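You operate a simulated robot arm through the tools that you are given. There is no shell and no other tool. Be economical: measure what you need, move in short steps, check, and stop when the job is done.

You are at the controls of a simulated robot arm. One attempt, no reset.

Task
Flush the push cock into the black cup, then fill the green jar to about its line.
Fine: flush till oil follows the water; spill nothing; leave the jar under the cock.

The check looks at the end state, three seconds after you hand in, the way a careful person would. Anything else that was tipped, shoved, dropped, spilled or broken makes it a failure.

Robot
A 6-joint arm with a two-finger parallel gripper, fixed in place. Base frame: the origin is at the foot of the arm, x ahead of it, y to its left, z up; the work surface is at about z = 700. Lengths are in mm, angles in rad, forces in N, time in s.
With the tool pointing down near the work surface it reaches from about 240 to 660 mm from the base axis. Its first joint turns from -1.152 to 1.152 rad. Payload 2.9 kg.
The tool frame sits at the grasp point between the pads (the TCP): z along the fingers, y along the line on which they close. The tips reach 30 mm beyond it. The gripper opens to 110 mm. The fingers are 20 mm wide and 10 mm thick; the gripper's body (48 by 112 mm) begins 55 mm behind the TCP.
Orientation is that of the tool frame in the base frame, as [roll, pitch, yaw] about the fixed x, y, z axes, in that order (R = Rz(yaw) Ry(pitch) Rx(roll)). With the fingers straight down and closing along the base's y, the tool's x points along the base's -x, its y along +y and its z along -z.

Tools
- The arm moves only by the tool play_rows. Its argument "commands" is a list of rows, each a list of 7 numbers: the shift along the tool's x, y, z in units of 250 mm (1.0 is 250 mm), then the turn, a rotation vector about the tool's x, y, z in units of 90 degrees (1.0 is 90 degrees), then the finger opening in m, from 0 to 0.11. In form: [[tx, ty, tz, rx, ry, rz, claw], ...]. A call has 1 to 12 rows; each row is the pose to reach, as a shift and turn from the pose commanded when the call began, along the tool's axes at that moment. A call with a number of a shift or a turn outside -1 to 1 is refused whole. Each row takes 0.2 s and may step no farther than 50 mm and 0.15 rad from the row before; otherwise, or with a gripper value out of range, the whole call is refused. A pose out of reach is approached as far as the arm can. The call stops where the force on the tool passes 40 N (or 10 N more than at its start, if that is more) or the arm is blocked; 0.2 s more then pass. Each finger travels about 108 mm/s and halts on what it meets, pressing with about 24 N; the grip force reading is that of the motor and also rises with nothing between the fingers. The clock runs only during rows and for 0.2 s after the last one: add rows that repeat a pose to give the fingers time. It gives the time, the measured TCP pose, the force on the tool (base axes), the opening and the grip force at its end, in the units of the frame above (readings bear some noise), with the torque about the TCP (base axes, N m) and any sound that the robot's microphone picked up, and new pictures: "views" is both (left out), scene, wrist or none.
- Cameras (640 x 400 px; columns grow to the right, rows downward): "scene" is fixed at [91.3, 450.1, 1391.8]; the picture's right is [-0.56, -0.83, 0.00], its down [-0.49, 0.33, -0.81] and it looks along [0.67, -0.45, -0.59] (base axes); focal length 296 px, centre (320, 200). "wrist" rides on the gripper at [72, 17, -103] in the tool frame; the picture's right is [-0.23, 0.97, 0.00], its down [-0.76, -0.18, -0.62] and it looks along [-0.61, -0.14, 0.78] (tool axes); focal length 222 px, centre (320, 200). There is no depth. A picture from a camera that has moved, and an enlarged one, comes with that camera's place and axes in the base frame and with its lens. The place of the scene camera against the robot may be out by one fixed shift of up to 12 mm in any direction.
- zoom(camera, box): a new picture of the part [left, top, right, bottom] of that camera's present view, enlarged. No time passes.
- close_job(): hands the job in; it is judged then, once.

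Go step by step. Nothing tells you positions but the pictures and the camera data: compare them with the known pose of the tool, close in by small moves and look again before you grip or let go. The budget is 120 turns and 200 pictures, counting those below and the enlarged ones. Unless the task says otherwise, let go and move clear before handing in, and close with one line.

The tools are called after "Call:" by a JSON object that holds its "fn" and its "kwargs". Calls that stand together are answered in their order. play_rows: Moves the arm, as the interface text tells. Its arguments: {"type":"object","properties":{"commands":{"type":"array"},"views":{"type":"string","enum":["both","scene","wrist","none"]}},"required":["commands"]} The other tools are called the same way: zoom (camera, box) takes an enlarged picture of a part of a camera's view; close_job () hands the job in.

At the start:

```text
time_s: 0.0
tcp_pos: [409.2, 207.3, 1214.2]
orientation: [-3.141, 0.0, -3.141]
force: [0.3, 0.0, -0.2]
wrist_torque: [0.01, -0.02, 0.0]
width: 110.0
grip_force: 0.0
```

scene: 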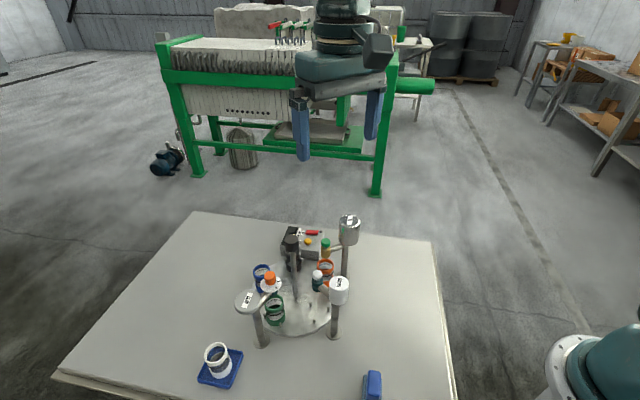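
wrist: 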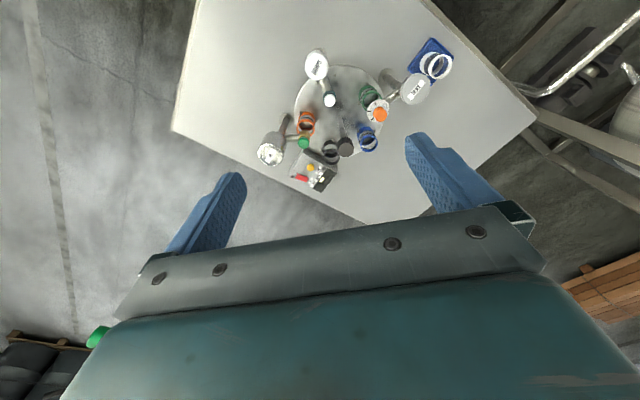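

I see a table with a turntable-like disc carrying jars, several cock stations around it, and other items. I'll zoom in to identify them.

Call:
{"fn": "zoom", "kwargs": {"camera": "scene", "box": [220, 200, 380, 300]}}

Call:
{"fn": "zoom", "kwargs": {"camera": "scene", "box": [180, 270, 400, 400]}}

Call:
{"fn": "zoom", "kwargs": {"camera": "wrist", "box": [240, 30, 460, 200]}}

```text
4.00 times, centred on (300, 250) of scene
camera zoom: at [91.3, 450.1, 1391.8], right [-0.56, -0.83, 0.0], down [-0.49, 0.33, -0.81], along [0.67, -0.45, -0.59], focal length 1186 px, centre (400, 0)
```

zoom: 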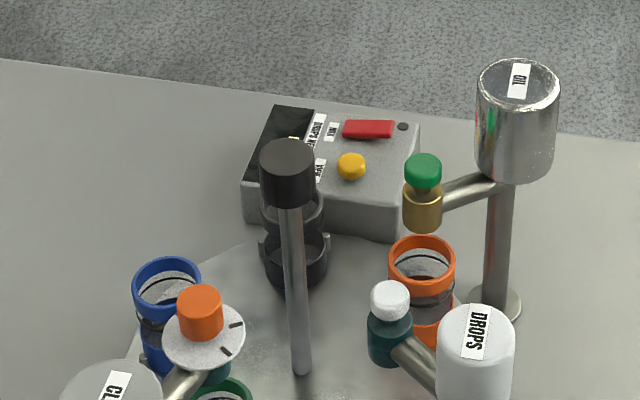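

```text
2.91 times, centred on (290, 335) of scene
camera zoom: at [91.3, 450.1, 1391.8], right [-0.56, -0.83, 0.0], down [-0.49, 0.33, -0.81], along [0.67, -0.45, -0.59], focal length 862 px, centre (407, -193)
```

zoom: 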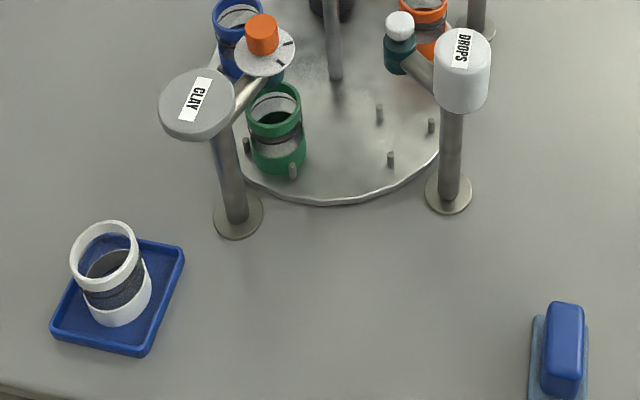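

```text
2.35 times, centred on (350, 115) of wrist
camera zoom: at [336.3, 224.1, 1316.6], right [0.23, 0.97, 0.0], down [0.76, -0.18, 0.62], along [0.61, -0.14, -0.78], focal length 523 px, centre (249, 400)
```

zoom: 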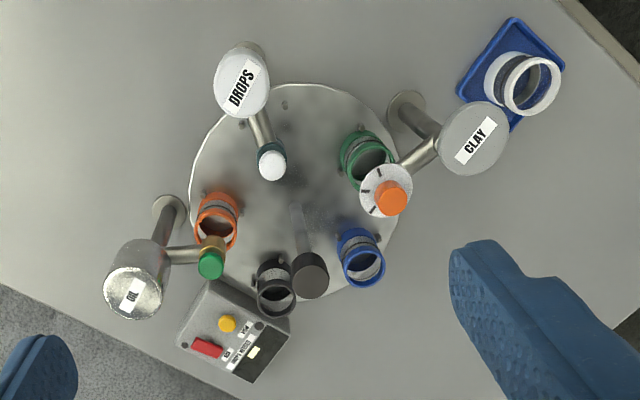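

I'll look at the box labels and the cocks more closely.

Call:
{"fn": "zoom", "kwargs": {"camera": "scene", "box": [280, 222, 330, 262]}}

Call:
{"fn": "zoom", "kwargs": {"camera": "wrist", "box": [285, 140, 355, 195]}}

Call:
{"fn": "zoom", "kwargs": {"camera": "scene", "box": [305, 205, 365, 255]}}

Call:
{"fn": "zoom", "kwargs": {"camera": "scene", "box": [235, 255, 345, 340]}}

```text
10.00 times, centred on (305, 242) of scene
camera zoom: at [91.3, 450.1, 1391.8], right [-0.56, -0.83, 0.0], down [-0.49, 0.33, -0.81], along [0.67, -0.45, -0.59], focal length 2965 px, centre (470, -220)
```

zoom: 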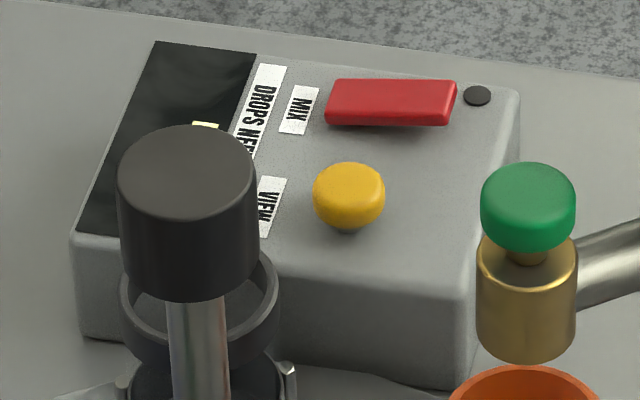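

```text
7.27 times, centred on (320, 168) of wrist
camera zoom: at [336.3, 224.1, 1316.6], right [0.23, 0.97, 0.0], down [0.76, -0.18, 0.62], along [0.61, -0.14, -0.78], focal length 1615 px, centre (320, 436)
```

zoom: 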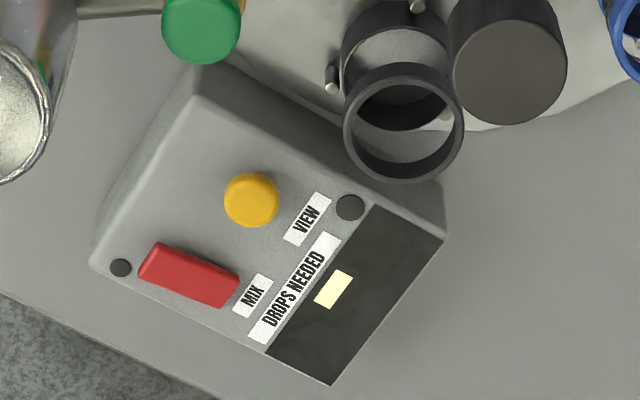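

```text
8.00 times, centred on (335, 230) of scene
camera zoom: at [91.3, 450.1, 1391.8], right [-0.56, -0.83, 0.0], down [-0.49, 0.33, -0.81], along [0.67, -0.45, -0.59], focal length 2372 px, centre (200, -40)
```

zoom: 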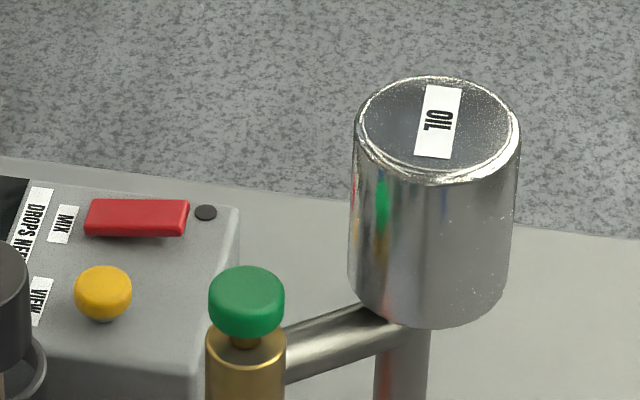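

```text
4.71 times, centred on (290, 298) of scene
camera zoom: at [91.3, 450.1, 1391.8], right [-0.56, -0.83, 0.0], down [-0.49, 0.33, -0.81], along [0.67, -0.45, -0.59], focal length 1395 px, centre (461, -259)
```

zoom: 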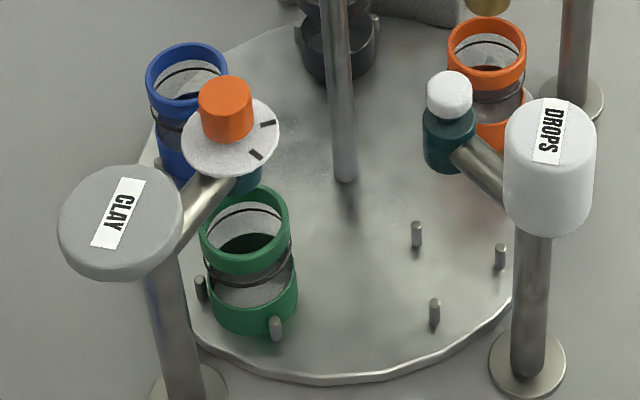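

The layout: five-station turntable, axis around (540,231) with a knob post (top z≈885). The OIL push cock (green cap) is near (518,147,885) with the orange jar under it. The black cup needs −72° to get under it, then green −144° more. I'll move above the knob first.

Call:
{"fn": "play_rows", "kwargs": {"commands": [[-0.09, 0.016, 0.14, 0, 0, 0, 0.11], [-0.18, 0.032, 0.28, 0, 0, 0, 0.1], [-0.27, 0.048, 0.42, 0, 0, 0, 0.09], [-0.36, 0.064, 0.56, 0, 0, 0, 0.08], [-0.45, 0.08, 0.7, 0, 0, 0, 0.075], [-0.532, 0.096, 0.856, 0, 0, 0, 0.07], [-0.532, 0.096, 0.856, 0, 0, 0, 0.07]]}}

```text
time_s: 1.6
tcp_pos: [540.4, 235.2, 999.6]
orientation: [-3.141, 0.0, -3.141]
force: [0.6, -0.1, -0.6]
wrist_torque: [-0.01, 0.0, -0.01]
width: 69.8
grip_force: 0.0
camera wrist: at [468.5, 251.5, 1102.3], right [0.23, 0.97, 0.0], down [0.76, -0.18, 0.62], along [0.61, -0.14, -0.78], focal length 222 px, centre (320, 200)
```

scene: 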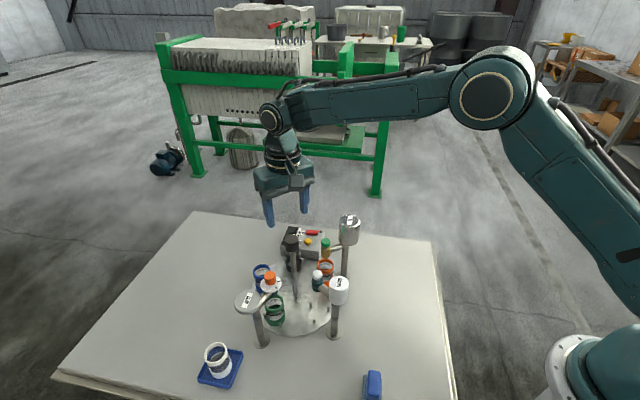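
wrist: 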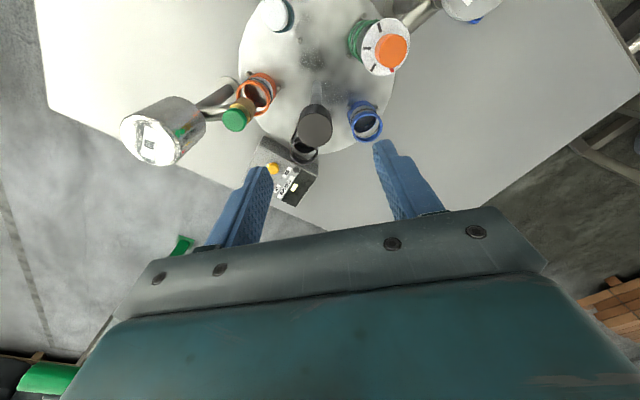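

Call:
{"fn": "zoom", "kwargs": {"camera": "wrist", "box": [220, 0, 420, 170]}}

```text
2.35 times, centred on (320, 85) of wrist
camera zoom: at [468.5, 251.5, 1102.3], right [0.23, 0.97, 0.0], down [0.76, -0.18, 0.62], along [0.61, -0.14, -0.78], focal length 523 px, centre (320, 471)
```

zoom: 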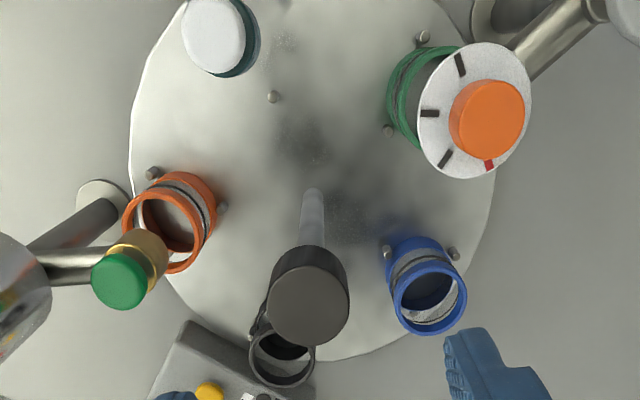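

Knob centre is about (541,230.5), top z≈905. I'll descend and grip it.

Call:
{"fn": "play_rows", "kwargs": {"commands": [[0, -0.019, 0.15, 0, 0, 0, 0.07], [0, -0.019, 0.3, 0, 0, 0, 0.07], [0, -0.019, 0.43, 0, 0, 0, 0.07], [0, -0.019, 0.43, 0, 0, 0, 0.07]]}}

```text
time_s: 2.6
tcp_pos: [540.4, 228.8, 890.3]
orientation: [-3.14, -0.002, -3.141]
force: [-0.4, -0.7, 0.2]
wrist_torque: [-0.01, -0.02, 0.0]
width: 69.9
grip_force: 0.1
camera wrist: at [468.2, 245.2, 993.1], right [0.23, 0.97, 0.0], down [0.76, -0.18, 0.62], along [0.61, -0.14, -0.78], focal length 222 px, centre (320, 200)
```

scene: 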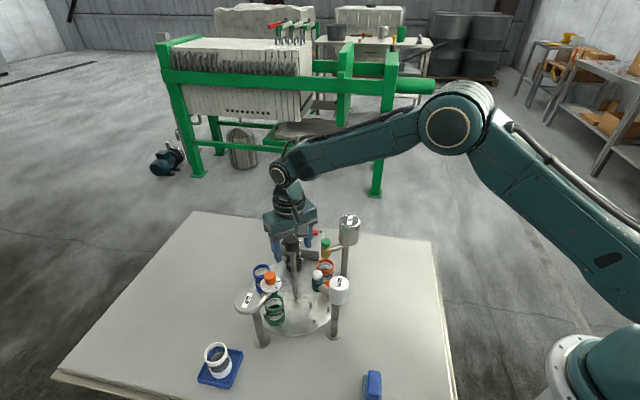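
wrist: 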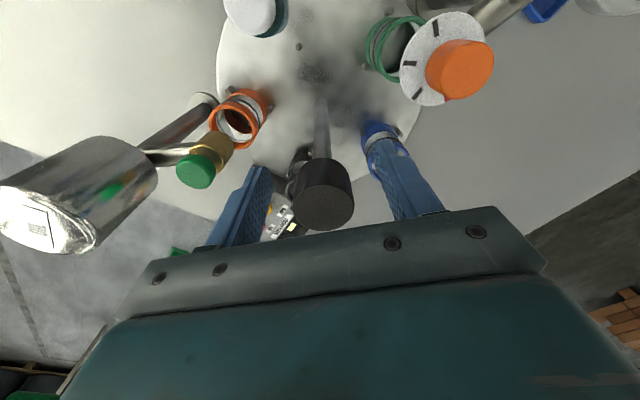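

The knob sits between the fingers. I'll close on it.

Call:
{"fn": "play_rows", "kwargs": {"commands": [[0, 0.008, 0, 0, 0, 0, 0.05], [0, 0.008, 0, 0, 0, 0, 0.03], [0, 0.008, 0, 0, 0, 0, 0.02], [0, 0.008, 0, 0, 0, 0, 0.02]], "views": "wrist"}}

```text
time_s: 3.6
tcp_pos: [541.6, 229.6, 891.4]
orientation: [-3.141, 0.001, -3.14]
force: [1.2, 1.4, -0.3]
wrist_torque: [-0.51, -0.14, -0.01]
width: 31.4
grip_force: 44.5
camera wrist: at [468.6, 246.7, 994.0], right [0.23, 0.97, 0.0], down [0.76, -0.18, 0.62], along [0.61, -0.14, -0.78], focal length 222 px, centre (320, 200)
```

wrist: 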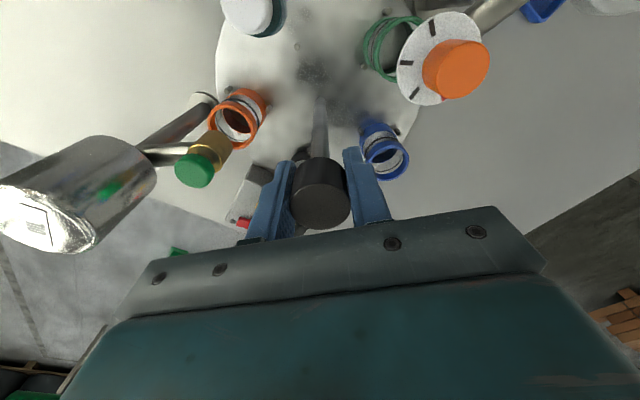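

Gripped. A small test twist will show whether the table turns with the knob.

Call:
{"fn": "play_rows", "kwargs": {"commands": [[0, 0, 0, 0, 0, 0.05, 0.02], [0, 0, 0, 0, 0, 0.1, 0.02], [0, 0, 0, 0, 0, 0.15, 0.02], [0, 0, 0, 0, 0, 0.2, 0.02], [0, 0, 0, 0, 0, 0.2, 0.02]]}}

```text
time_s: 4.8
tcp_pos: [540.7, 230.8, 891.2]
orientation: [-3.141, -0.003, 2.83]
force: [-4.3, 8.7, -7.6]
wrist_torque: [0.45, -0.76, -0.05]
width: 31.3
grip_force: 44.9
camera wrist: at [477.5, 268.4, 994.2], right [0.52, 0.86, 0.0], down [0.67, -0.4, 0.62], along [0.53, -0.32, -0.78], focal length 222 px, centre (320, 200)
```

scene: 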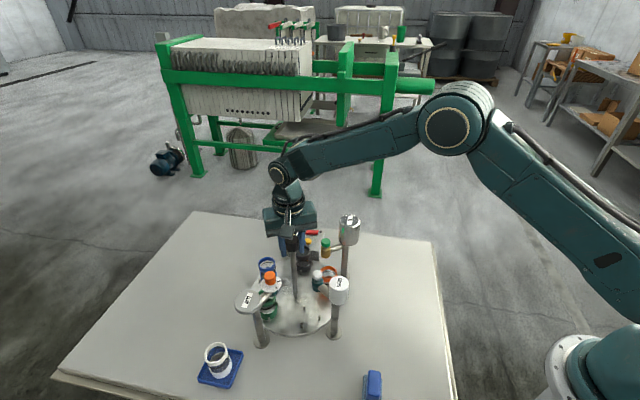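
wrist: 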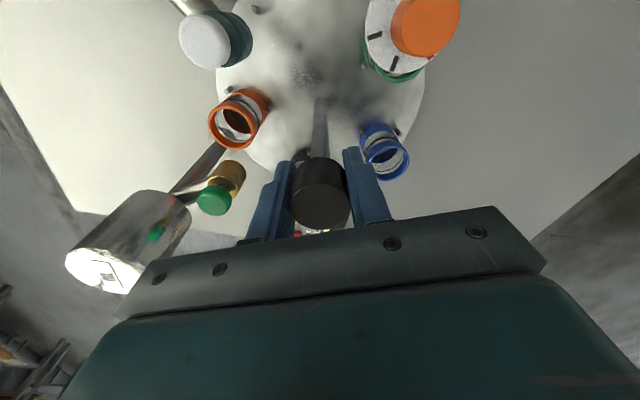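

The table turns with the knob. Continuing to about −70°.

Call:
{"fn": "play_rows", "kwargs": {"commands": [[0, 0, 0, 0, 0, 0.06, 0.02], [0, 0, 0, 0, 0, 0.13, 0.02], [0, 0, 0, 0, 0, 0.2, 0.02], [0, 0, 0, 0, 0, 0.27, 0.02], [0, 0, 0, 0, 0, 0.34, 0.02], [0, 0, 0, 0, 0, 0.41, 0.02], [0, 0, 0, 0, 0, 0.48, 0.02], [0, 0, 0, 0, 0, 0.54, 0.02], [0, 0, 0, 0, 0, 0.58, 0.02], [0, 0, 0, 0, 0, 0.58, 0.02]]}}

```text
time_s: 7.0
tcp_pos: [540.9, 230.0, 891.8]
orientation: [-3.141, 0.001, 1.914]
force: [-0.4, 15.0, -20.3]
wrist_torque: [0.81, 0.09, -0.04]
width: 30.7
grip_force: 45.1
camera wrist: at [533.4, 302.9, 994.2], right [0.99, 0.12, 0.0], down [0.09, -0.78, 0.62], along [0.07, -0.62, -0.78], focal length 222 px, centre (320, 200)
```

scene: 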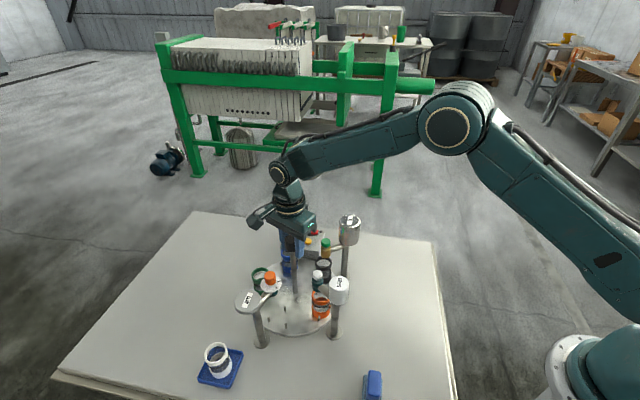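
wrist: 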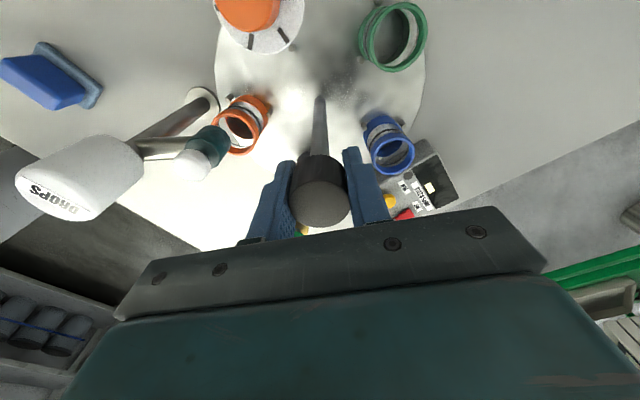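

Call:
{"fn": "zoom", "kwargs": {"camera": "scene", "box": [280, 210, 370, 330]}}

Call:
{"fn": "zoom", "kwargs": {"camera": "scene", "box": [310, 235, 345, 285]}}

```text
3.33 times, centred on (325, 270) of scene
camera zoom: at [91.6, 450.6, 1391.6], right [-0.56, -0.83, 0.0], down [-0.49, 0.33, -0.81], along [0.67, -0.45, -0.59], focal length 988 px, centre (303, -33)
```

zoom: 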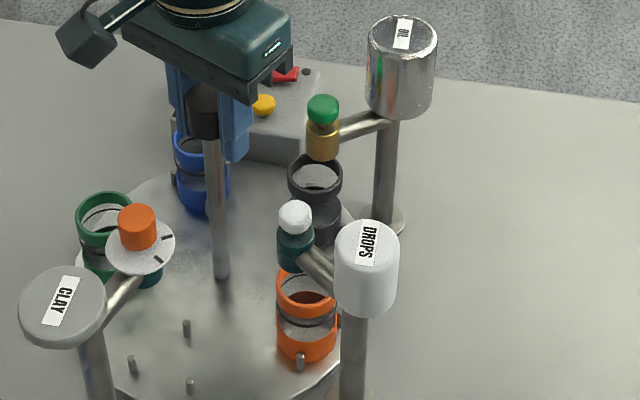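

```text
8.00 times, centred on (328, 260) of scene
camera zoom: at [91.6, 450.6, 1391.6], right [-0.56, -0.83, 0.0], down [-0.49, 0.33, -0.81], along [0.67, -0.45, -0.59], focal length 2372 px, centre (260, -280)
```

zoom: 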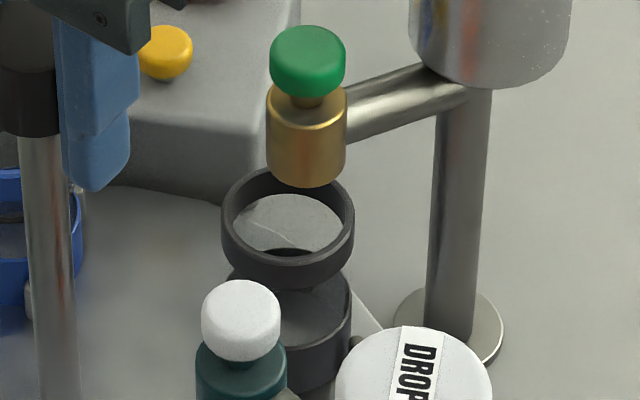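

The cup looks about 5–7° short of the cock; I'll turn a little more.

Call:
{"fn": "play_rows", "kwargs": {"commands": [[0, 0, 0, 0, 0, 0.03, 0.02], [0, 0, 0, 0, 0, 0.07, 0.02], [0, 0, 0, 0, 0, 0.07, 0.02]], "views": "none"}}

Call:
{"fn": "zoom", "kwargs": {"camera": "scene", "box": [310, 235, 345, 285]}}

Call:
{"fn": "zoom", "kwargs": {"camera": "wrist", "box": [140, 60, 440, 240]}}

```text
time_s: 7.8
tcp_pos: [539.7, 228.9, 891.4]
orientation: [-3.141, -0.001, 1.804]
force: [7.9, 13.0, -25.6]
wrist_torque: [0.92, 0.07, -0.06]
width: 30.7
grip_force: 44.9
```

```text
8.00 times, centred on (328, 260) of scene
camera zoom: at [91.9, 450.6, 1391.6], right [-0.56, -0.83, 0.0], down [-0.49, 0.33, -0.81], along [0.67, -0.45, -0.59], focal length 2372 px, centre (260, -280)
```

zoom: 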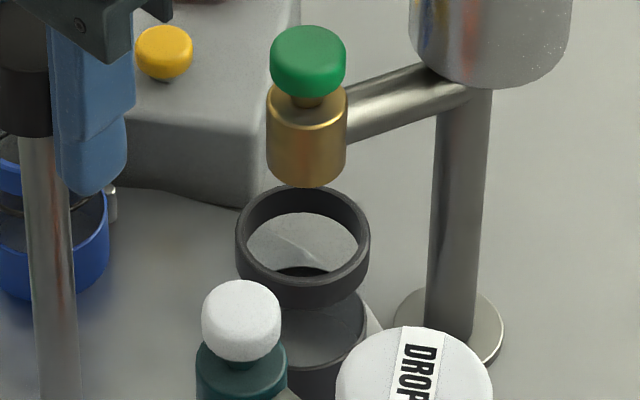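

```text
2.13 times, centred on (290, 150) of wrist
camera zoom: at [541.6, 303.4, 994.2], right [1.0, 0.01, 0.0], down [0.0, -0.78, 0.62], along [0.0, -0.62, -0.78], focal length 474 px, centre (384, 307)
```

zoom: 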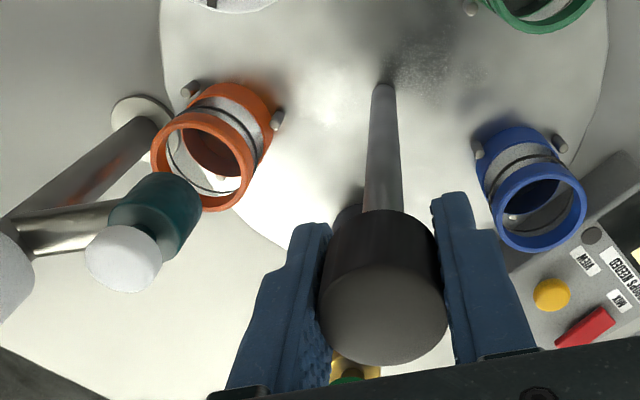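

The cup now sits in line with the cock. I'll release the knob and rise, then check alignment.

Call:
{"fn": "play_rows", "kwargs": {"commands": [[0, 0, 0, 0, 0, 0, 0.04], [0, 0, 0, 0, 0, 0, 0.06], [0, 0, 0, 0, 0, 0, 0.06], [0, 0, -0.15, 0, 0, 0, 0.06], [0, 0, -0.35, 0, 0, 0, 0.06], [0, 0, -0.5, 0, 0, 0, 0.06], [0, 0, -0.5, 0, 0, 0, 0.06]]}}

Call:
{"fn": "zoom", "kwargs": {"camera": "scene", "box": [310, 235, 345, 285]}}

```text
time_s: 9.4
tcp_pos: [540.1, 227.4, 1018.7]
orientation: [-3.141, 0.002, 1.806]
force: [-1.0, -0.2, 0.8]
wrist_torque: [0.02, 0.02, 0.0]
width: 59.9
grip_force: 0.1
camera wrist: at [540.1, 301.9, 1120.9], right [1.0, 0.01, 0.0], down [0.01, -0.78, 0.62], along [0.0, -0.62, -0.78], focal length 222 px, centre (320, 200)
```

scene: 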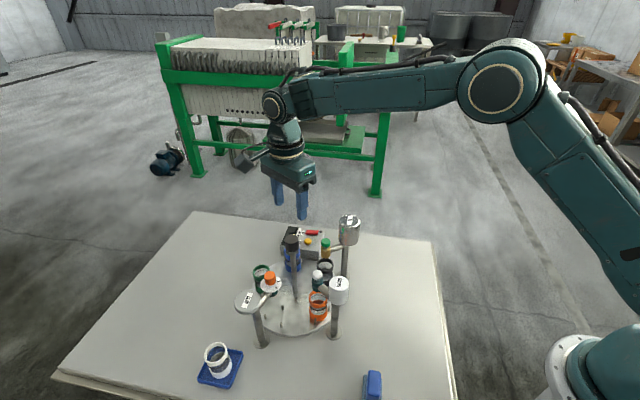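
wrist: 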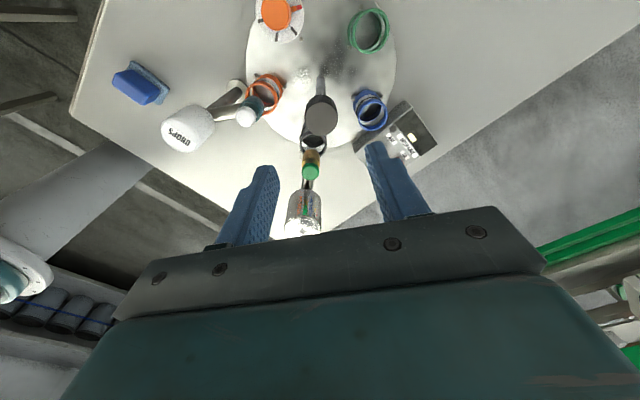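

```text
8.00 times, centred on (328, 260) of scene
camera zoom: at [91.3, 450.1, 1391.8], right [-0.56, -0.83, 0.0], down [-0.49, 0.33, -0.81], along [0.67, -0.45, -0.59], focal length 2372 px, centre (260, -280)
```

zoom: 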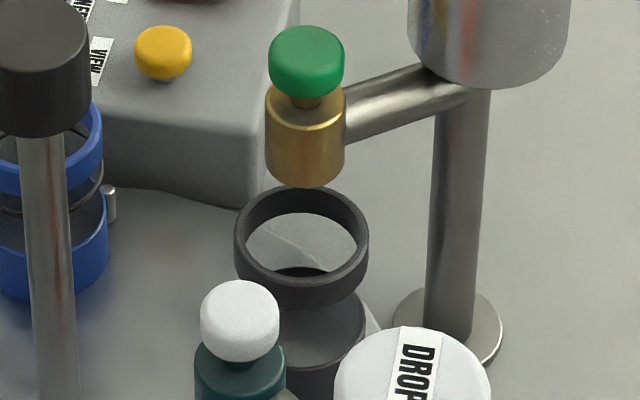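

Call:
{"fn": "zoom", "kwargs": {"camera": "wrist", "box": [220, 60, 400, 240]}}

```text
2.22 times, centred on (310, 150) of wrist
camera zoom: at [540.1, 301.9, 1120.9], right [1.0, 0.01, 0.0], down [0.01, -0.78, 0.62], along [0.0, -0.62, -0.78], focal length 494 px, centre (342, 311)
```

zoom: 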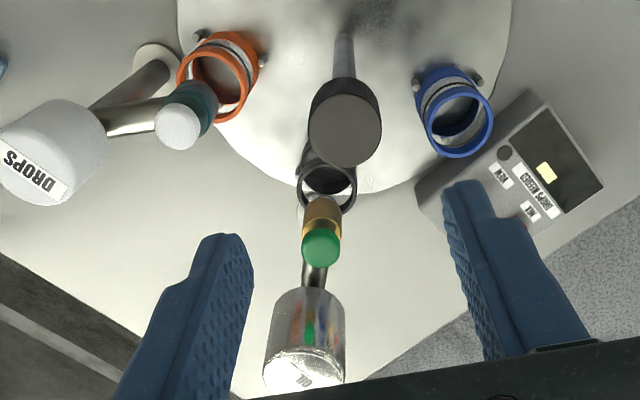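

The black cup is well under the cock, and the cap looks to be at about (525.5,146.5), top z≈864. I'll move over the cap with the fingers closed, tips about 30 mm above it.

Call:
{"fn": "play_rows", "kwargs": {"commands": [[-0.1, -0.044, 0, 0, 0, 0, 0.04], [-0.2, -0.088, 0, 0, 0, 0, 0.02], [-0.301, -0.132, 0, 0, 0, 0, 0.0], [-0.301, -0.132, 0.15, 0, 0, 0, 0.0], [-0.301, -0.132, 0.3, 0, 0, 0, 0.0], [-0.301, -0.132, 0.375, 0, 0, 0, 0.0], [-0.301, -0.132, 0.375, 0, 0, 0, 0.0]]}}

Call:
{"fn": "zoom", "kwargs": {"camera": "scene", "box": [290, 200, 370, 280]}}

Call:
{"fn": "zoom", "kwargs": {"camera": "wrist", "box": [220, 60, 420, 240]}}

```text
time_s: 11.0
tcp_pos: [526.2, 147.7, 923.5]
orientation: [-3.141, 0.0, 1.805]
force: [0.4, -0.1, -0.3]
wrist_torque: [0.0, -0.03, 0.0]
width: 0.0
grip_force: 23.7
camera wrist: at [526.8, 220.8, 1025.8], right [1.0, 0.01, 0.0], down [0.01, -0.78, 0.62], along [0.0, -0.62, -0.78], focal length 222 px, centre (320, 200)
```

scene: 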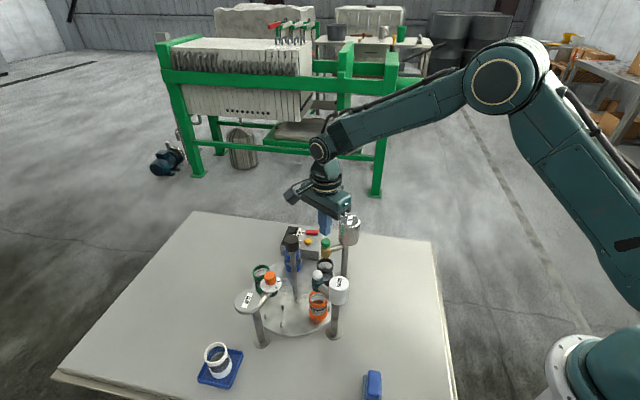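
wrist: 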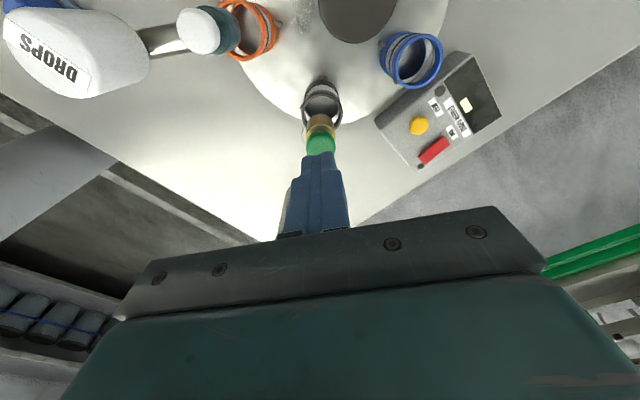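

```text
5.00 times, centred on (330, 240) of scene
camera zoom: at [91.3, 450.1, 1391.8], right [-0.56, -0.83, 0.0], down [-0.49, 0.33, -0.81], along [0.67, -0.45, -0.59], focal length 1482 px, centre (270, 0)
```

zoom: 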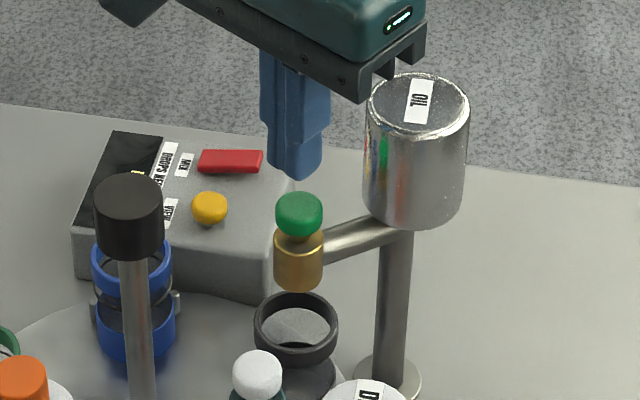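

```text
2.22 times, centred on (320, 150) of wrist
camera zoom: at [526.8, 220.8, 1025.8], right [1.0, 0.01, 0.0], down [0.01, -0.78, 0.62], along [0.0, -0.62, -0.78], focal length 494 px, centre (320, 311)
```

zoom: 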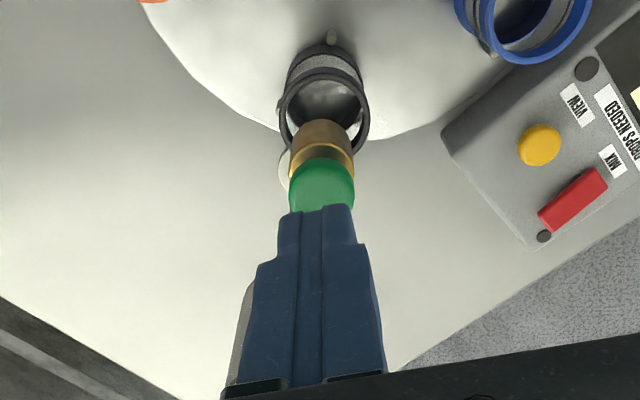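

Fingers are well over the cap. I'll step down gently to find contact.

Call:
{"fn": "play_rows", "kwargs": {"commands": [[0, 0, 0.02, 0, 0, 0, 0.0], [0, 0, 0.04, 0, 0, 0, 0.0], [0, 0, 0.06, 0, 0, 0, 0.0]], "views": "none"}}

Call:
{"fn": "zoom", "kwargs": {"camera": "scene", "box": [300, 210, 360, 280]}}

```text
time_s: 11.8
tcp_pos: [525.5, 147.5, 908.8]
orientation: [3.141, 0.001, 1.806]
force: [-0.4, -0.1, -1.2]
wrist_torque: [-0.02, 0.03, 0.03]
width: 0.0
grip_force: 24.0
```

```text
5.71 times, centred on (330, 245) of scene
camera zoom: at [91.3, 450.1, 1391.8], right [-0.56, -0.83, 0.0], down [-0.49, 0.33, -0.81], along [0.67, -0.45, -0.59], focal length 1694 px, centre (263, -57)
```

zoom: 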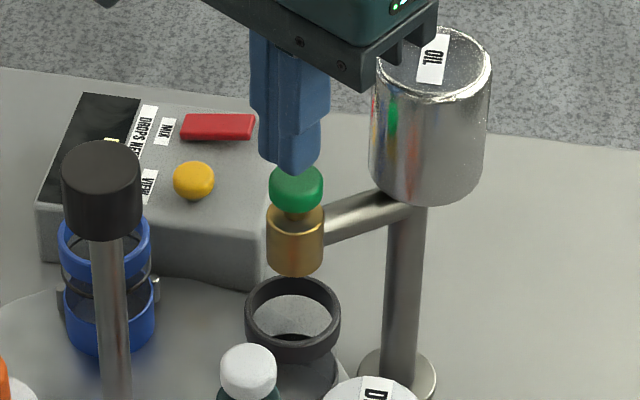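

Call:
{"fn": "play_rows", "kwargs": {"commands": [[-0.01, 0, 0.01, 0, 0, 0, 0.0], [-0.01, 0, 0.022, 0, 0, 0, 0.0], [-0.01, 0, 0.034, 0, 0, 0, 0.0]], "views": "none"}}

Call:
{"fn": "zoom", "kwargs": {"camera": "scene", "box": [300, 210, 360, 280]}}

```text
time_s: 12.6
tcp_pos: [526.9, 144.7, 900.0]
orientation: [-3.141, -0.001, 1.806]
force: [0.0, 0.2, 0.5]
wrist_torque: [-0.02, -0.02, 0.0]
width: 0.0
grip_force: 24.0
```

```text
5.71 times, centred on (330, 245) of scene
camera zoom: at [91.3, 450.1, 1391.8], right [-0.56, -0.83, 0.0], down [-0.49, 0.33, -0.81], along [0.67, -0.45, -0.59], focal length 1694 px, centre (263, -57)
```

zoom: 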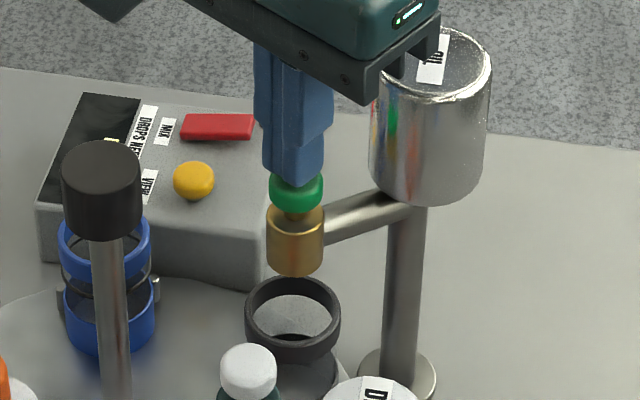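

Call:
{"fn": "play_rows", "kwargs": {"commands": [[0, 0, 0.01, 0, 0, 0, 0.0], [0, 0, 0.02, 0, 0, 0, 0.0]], "views": "none"}}

Call:
{"fn": "zoom", "kwargs": {"camera": "scene", "box": [300, 220, 350, 290]}}

```text
time_s: 13.2
tcp_pos: [527.2, 144.4, 894.3]
orientation: [3.141, 0.0, 1.805]
force: [0.6, -1.3, 1.1]
wrist_torque: [-0.02, 0.02, 0.01]
width: 0.1
grip_force: 24.3
```

```text
5.71 times, centred on (325, 255) of scene
camera zoom: at [91.3, 450.1, 1391.8], right [-0.56, -0.83, 0.0], down [-0.49, 0.33, -0.81], along [0.67, -0.45, -0.59], focal length 1694 px, centre (291, -114)
```

zoom: 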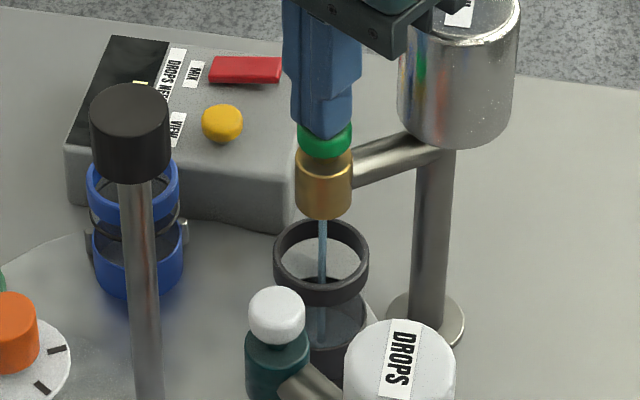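

Water is flowing into the black cup. I'll hold and watch for the colour change.

Call:
{"fn": "play_rows", "kwargs": {"commands": [[0, 0, 0, 0, 0, 0, 0.0], [0, 0, 0, 0, 0, 0, 0.0]], "views": "none"}}

Call:
{"fn": "zoom", "kwargs": {"camera": "scene", "box": [310, 245, 345, 285]}}

Call:
{"fn": "zoom", "kwargs": {"camera": "wrist", "box": [270, 60, 370, 160]}}

```text
time_s: 13.8
tcp_pos: [526.8, 145.7, 894.5]
orientation: [3.14, 0.0, 1.807]
force: [1.0, -0.2, 0.9]
wrist_torque: [0.0, -0.03, 0.01]
width: 0.0
grip_force: 24.3
```

```text
10.00 times, centred on (328, 265) of scene
camera zoom: at [91.3, 450.1, 1391.8], right [-0.56, -0.83, 0.0], down [-0.49, 0.33, -0.81], along [0.67, -0.45, -0.59], focal length 2965 px, centre (245, -450)
```

zoom: 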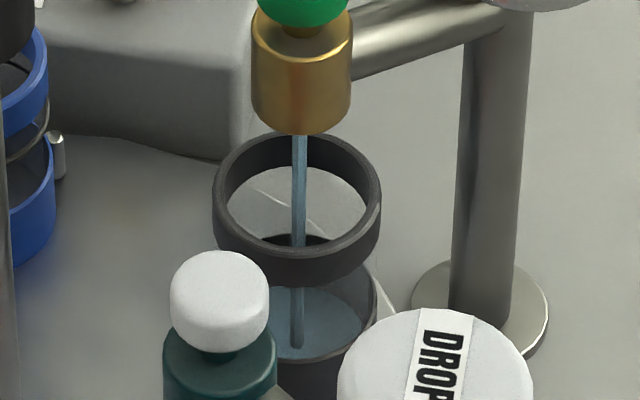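

```text
4.00 times, centred on (320, 110) of wrist
camera zoom: at [527.0, 219.6, 997.5], right [1.0, 0.01, 0.0], down [0.01, -0.78, 0.62], along [0.0, -0.62, -0.78], focal length 888 px, centre (320, 560)
```

zoom: 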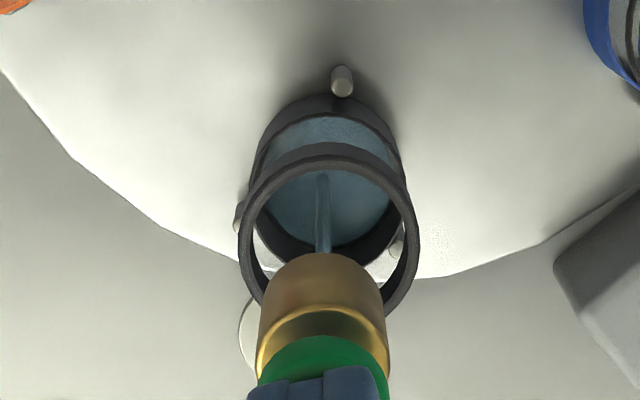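

Call:
{"fn": "play_rows", "kwargs": {"commands": [[0, 0, 0, 0, 0, 0, 0.0]], "views": "none"}}

Call:
{"fn": "zoom", "kwargs": {"camera": "wrist", "box": [270, 60, 370, 160]}}

```text
time_s: 14.2
tcp_pos: [527.6, 146.2, 894.2]
orientation: [-3.141, 0.0, 1.809]
force: [-0.6, -0.7, 0.3]
wrist_torque: [-0.01, 0.01, -0.05]
width: 0.0
grip_force: 24.1
```

```text
4.00 times, centred on (320, 110) of wrist
camera zoom: at [527.0, 219.6, 997.6], right [1.0, 0.01, 0.0], down [0.01, -0.78, 0.62], along [0.0, -0.62, -0.78], focal length 888 px, centre (320, 560)
```

zoom: 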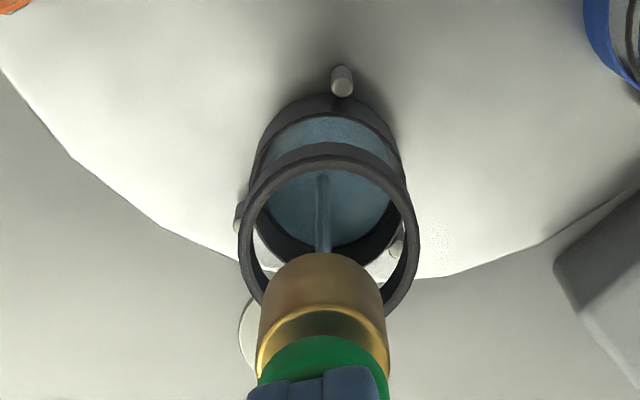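

Call:
{"fn": "play_rows", "kwargs": {"commands": [[0, 0, 0, 0, 0, 0, 0.0], [0, 0, 0, 0, 0, 0, 0.0], [0, 0, 0, 0, 0, 0, 0.0]], "views": "none"}}

Call:
{"fn": "zoom", "kwargs": {"camera": "wrist", "box": [270, 60, 370, 160]}}

Call:
{"fn": "zoom", "kwargs": {"camera": "scene", "box": [310, 245, 345, 285]}}

```text
time_s: 15.0
tcp_pos: [526.2, 146.0, 893.8]
orientation: [-3.141, 0.001, 1.807]
force: [-0.1, 0.3, 1.2]
wrist_torque: [0.03, 0.01, -0.02]
width: 0.2
grip_force: 24.2
```

```text
4.00 times, centred on (320, 110) of wrist
camera zoom: at [527.0, 219.6, 997.6], right [1.0, 0.01, 0.0], down [0.01, -0.78, 0.62], along [0.0, -0.62, -0.78], focal length 888 px, centre (320, 560)
```

zoom: 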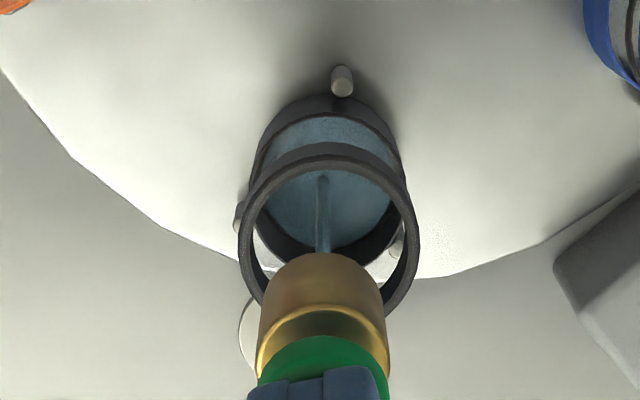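

```text
10.00 times, centred on (328, 265) of scene
camera zoom: at [91.3, 450.1, 1391.8], right [-0.56, -0.83, 0.0], down [-0.49, 0.33, -0.81], along [0.67, -0.45, -0.59], focal length 2965 px, centre (245, -450)
```

zoom: 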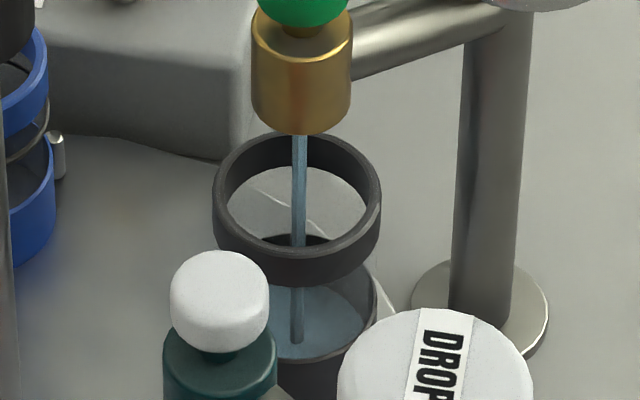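

Call:
{"fn": "play_rows", "kwargs": {"commands": [[0, 0, 0, 0, 0, 0, 0.0], [0, 0, 0, 0, 0, 0, 0.0], [0, 0, 0, 0, 0, 0, 0.0], [0, 0, 0, 0, 0, 0, 0.0], [0, 0, 0, 0, 0, 0, 0.0], [0, 0, 0, 0, 0, 0, 0.0], [0, 0, 0, 0, 0, 0, 0.0]], "views": "none"}}

Call:
{"fn": "zoom", "kwargs": {"camera": "scene", "box": [310, 245, 345, 285]}}

```text
time_s: 16.6
tcp_pos: [527.2, 144.9, 895.1]
orientation: [3.14, 0.0, 1.805]
force: [0.3, -0.1, 0.6]
wrist_torque: [-0.01, -0.02, 0.01]
width: 0.0
grip_force: 24.0
```

```text
10.00 times, centred on (328, 265) of scene
camera zoom: at [91.3, 450.1, 1391.8], right [-0.56, -0.83, 0.0], down [-0.49, 0.33, -0.81], along [0.67, -0.45, -0.59], focal length 2965 px, centre (245, -450)
```

zoom: 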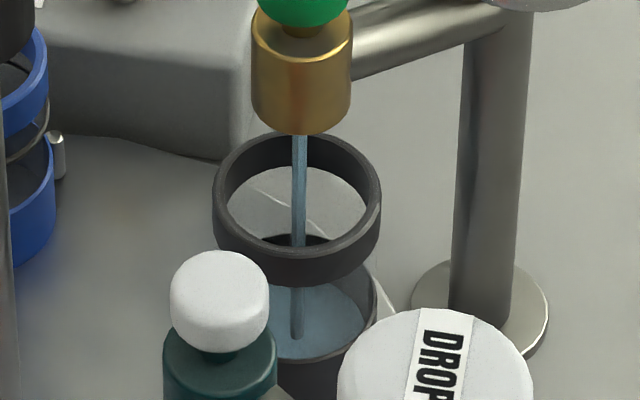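

The flow is slow with the cap only partly pressed; I'll press slightly further.

Call:
{"fn": "play_rows", "kwargs": {"commands": [[0, 0, 0.008, 0, 0, 0, 0.0], [0, 0, 0.008, 0, 0, 0, 0.0], [0, 0, 0.008, 0, 0, 0, 0.0]], "views": "none"}}

Call:
{"fn": "zoom", "kwargs": {"camera": "scene", "box": [310, 245, 345, 285]}}

```text
time_s: 17.4
tcp_pos: [526.5, 146.1, 893.1]
orientation: [3.141, 0.0, 1.806]
force: [-0.4, 0.1, 1.3]
wrist_torque: [0.0, 0.03, 0.02]
width: 0.0
grip_force: 23.7
```

```text
10.00 times, centred on (328, 265) of scene
camera zoom: at [91.3, 450.1, 1391.8], right [-0.56, -0.83, 0.0], down [-0.49, 0.33, -0.81], along [0.67, -0.45, -0.59], focal length 2965 px, centre (245, -450)
```

zoom: 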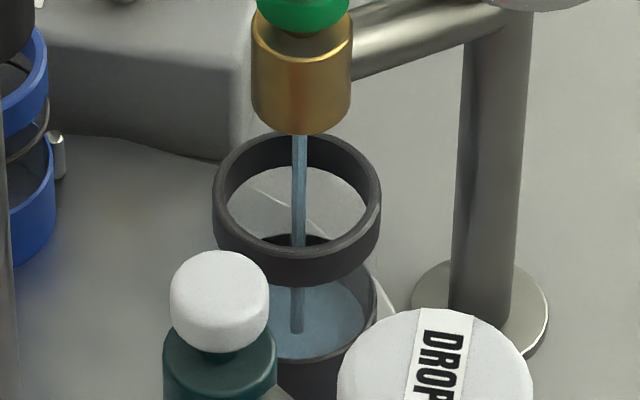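

Call:
{"fn": "play_rows", "kwargs": {"commands": [[0, 0, 0.004, 0, 0, 0, 0.0], [0, 0, 0.004, 0, 0, 0, 0.0], [0, 0, 0.004, 0, 0, 0, 0.0], [0, 0, 0.004, 0, 0, 0, 0.0], [0, 0, 0.004, 0, 0, 0, 0.0], [0, 0, 0.004, 0, 0, 0, 0.0], [0, 0, 0.004, 0, 0, 0, 0.0], [0, 0, 0.004, 0, 0, 0, 0.0], [0, 0, 0.004, 0, 0, 0, 0.0]], "views": "none"}}

Call:
{"fn": "zoom", "kwargs": {"camera": "scene", "box": [310, 245, 345, 285]}}

```text
time_s: 19.4
tcp_pos: [526.9, 145.8, 891.5]
orientation: [3.142, 0.0, 1.807]
force: [-0.6, 0.5, 1.6]
wrist_torque: [-0.01, -0.01, 0.01]
width: 0.1
grip_force: 23.7
```

```text
10.00 times, centred on (328, 265) of scene
camera zoom: at [91.3, 450.1, 1391.8], right [-0.56, -0.83, 0.0], down [-0.49, 0.33, -0.81], along [0.67, -0.45, -0.59], focal length 2965 px, centre (245, -450)
```

zoom: 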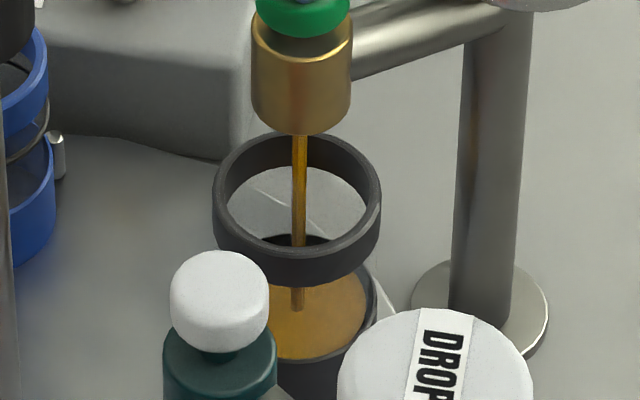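

Oil is now coming through, so the flush is done. I'll lift off the cap and check the flow stops.

Call:
{"fn": "play_rows", "kwargs": {"commands": [[0, 0, -0.06, 0, 0, 0, 0.0], [0, 0, -0.2, 0, 0, 0, 0.0], [0, 0, -0.2, 0, 0, 0, 0.0], [0, 0, -0.2, 0, 0, 0, 0.0]], "views": "none"}}

Call:
{"fn": "zoom", "kwargs": {"camera": "scene", "box": [300, 230, 350, 290]}}

Call:
{"fn": "zoom", "kwargs": {"camera": "wrist", "box": [260, 60, 380, 180]}}

```text
time_s: 20.4
tcp_pos: [528.1, 145.1, 941.2]
orientation: [3.141, -0.001, 1.806]
force: [0.3, 0.0, -0.2]
wrist_torque: [0.02, 0.01, -0.02]
width: 0.0
grip_force: 23.7
```

```text
6.67 times, centred on (325, 260) of scene
camera zoom: at [91.3, 450.1, 1391.8], right [-0.56, -0.83, 0.0], down [-0.49, 0.33, -0.81], along [0.67, -0.45, -0.59], focal length 1976 px, centre (287, -200)
```

zoom: 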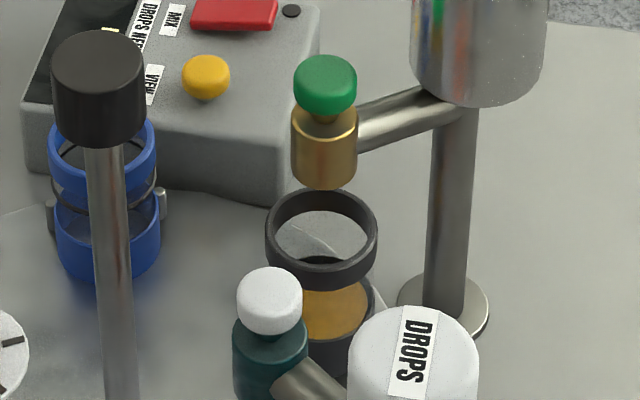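

```text
3.33 times, centred on (320, 120) of wrist
camera zoom: at [528.7, 218.9, 1044.2], right [1.0, 0.01, 0.0], down [0.01, -0.78, 0.62], along [0.0, -0.62, -0.78], focal length 740 px, centre (320, 467)
```

zoom: 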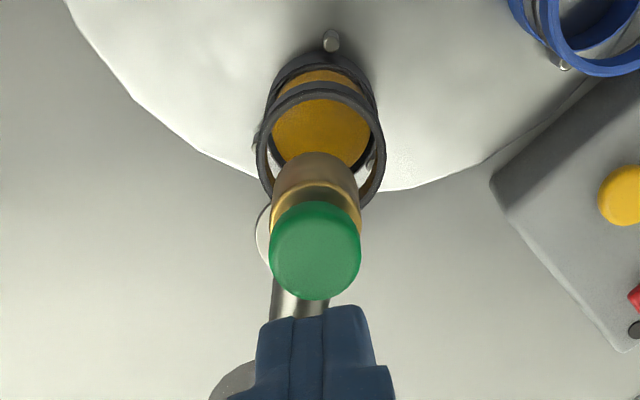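

Flow stopped cleanly with no drip. Now back above the knob, winding the gripper counter-clockwise so I have range for −144°.

Call:
{"fn": "play_rows", "kwargs": {"commands": [[0, 0, -0.18, 0, 0, -0.08, 0.0], [0.05, 0.02, -0.25, 0, 0, -0.17, 0.02], [0.15, 0.06, -0.25, 0, 0, -0.26, 0.06], [0.25, 0.1, -0.25, 0, 0, -0.35, 0.07], [0.318, 0.133, -0.25, 0, 0, -0.44, 0.07], [0.318, 0.133, -0.25, 0, 0, -0.53, 0.07], [0.318, 0.133, -0.25, 0, 0, -0.62, 0.07], [0.318, 0.133, -0.25, 0, 0, -0.71, 0.07], [0.318, 0.133, -0.25, 0, 0, -0.8, 0.07], [0.318, 0.133, -0.25, 0, 0, -0.88, 0.07], [0.318, 0.133, -0.25, 0, 0, -0.94, 0.07], [0.318, 0.133, -0.25, 0, 0, -0.94, 0.07]]}}

```text
time_s: 23.0
tcp_pos: [541.7, 230.9, 1004.0]
orientation: [3.14, -0.001, -3.0]
force: [0.0, 0.2, -0.1]
wrist_torque: [0.0, 0.01, -0.01]
width: 69.9
grip_force: 0.0
camera wrist: at [467.2, 236.6, 1107.4], right [0.09, 1.0, 0.0], down [0.78, -0.07, 0.62], along [0.62, -0.05, -0.78], focal length 222 px, centre (320, 200)
```

scene: 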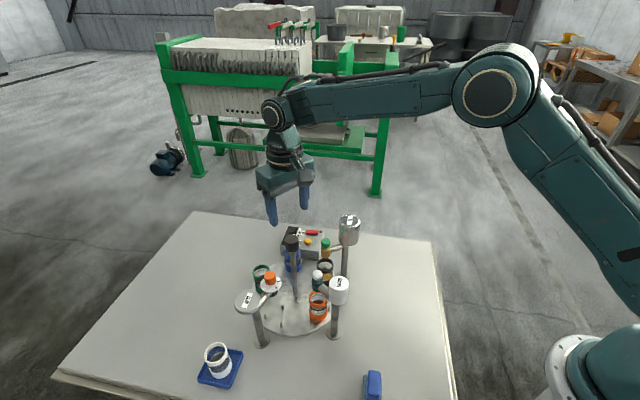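
wrist: 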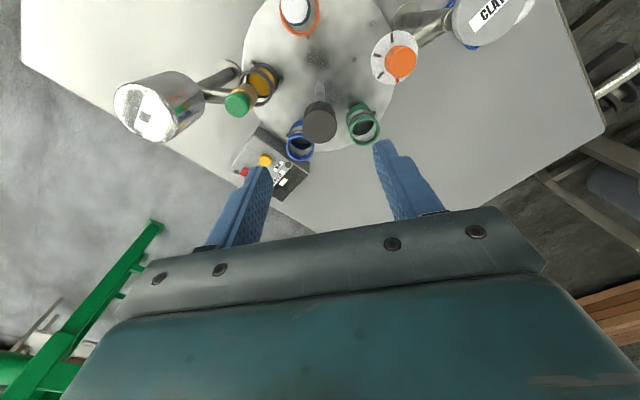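

Call:
{"fn": "play_rows", "kwargs": {"commands": [[0, 0, 0.15, 0, 0, 0, 0.07], [0, 0, 0.3, 0, 0, 0, 0.07], [0, 0, 0.44, 0, 0, 0, 0.07], [0, 0, 0.44, 0, 0, 0, 0.06], [0, 0, 0.44, 0, 0, 0, 0.045], [0, 0, 0.44, 0, 0, 0, 0.03], [0, 0, 0.44, 0, 0, 0, 0.02], [0, 0, 0.44, 0, 0, 0, 0.02]], "views": "wrist"}}

```text
time_s: 24.8
tcp_pos: [542.3, 230.5, 893.8]
orientation: [3.139, 0.0, -2.997]
force: [-1.2, 18.4, -5.3]
wrist_torque: [0.2, -0.52, 0.04]
width: 31.1
grip_force: 44.7
camera wrist: at [468.3, 235.9, 997.3], right [0.08, 1.0, 0.0], down [0.78, -0.07, 0.62], along [0.62, -0.05, -0.78], focal length 222 px, centre (320, 200)
```

wrist: 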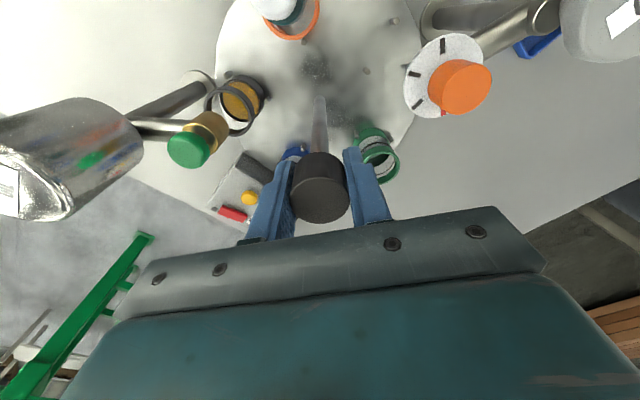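

Gripped. Turning clockwise smoothly.

Call:
{"fn": "play_rows", "kwargs": {"commands": [[0, -0.004, 0, 0, 0, 0.03, 0.02], [0, -0.004, 0, 0, 0, 0.08, 0.02], [0, -0.004, 0, 0, 0, 0.15, 0.02], [0, -0.004, 0, 0, 0, 0.22, 0.02], [0, -0.004, 0, 0, 0, 0.29, 0.02], [0, -0.004, 0, 0, 0, 0.36, 0.02], [0, -0.004, 0, 0, 0, 0.43, 0.02], [0, -0.004, 0, 0, 0, 0.5, 0.02], [0, -0.004, 0, 0, 0, 0.57, 0.02], [0, -0.004, 0, 0, 0, 0.64, 0.02], [0, -0.004, 0, 0, 0, 0.69, 0.02], [0, -0.004, 0, 0, 0, 0.72, 0.02]]}}

```text
time_s: 27.4
tcp_pos: [542.0, 230.3, 893.9]
orientation: [-3.141, 0.0, 2.151]
force: [10.1, 10.4, -5.0]
wrist_torque: [-0.63, -0.67, 0.04]
width: 31.3
grip_force: 44.7
camera wrist: at [516.7, 299.1, 997.4], right [0.94, 0.34, 0.0], down [0.27, -0.73, 0.62], along [0.21, -0.59, -0.78], focal length 222 px, centre (320, 200)
```

scene: 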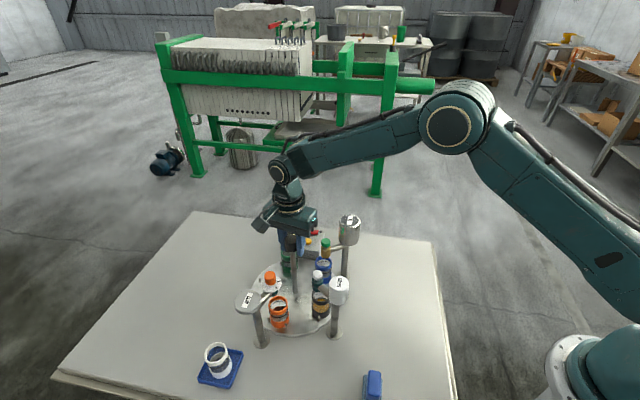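
wrist: 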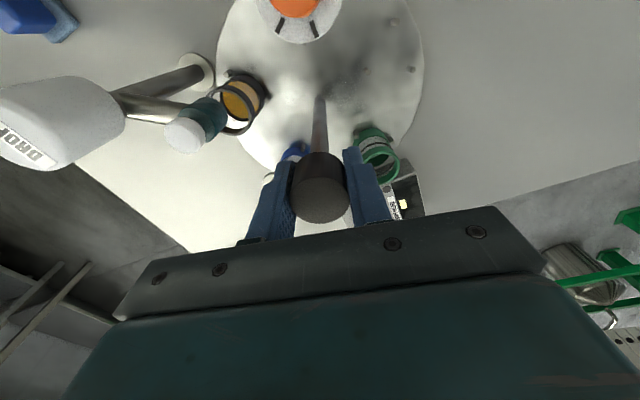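

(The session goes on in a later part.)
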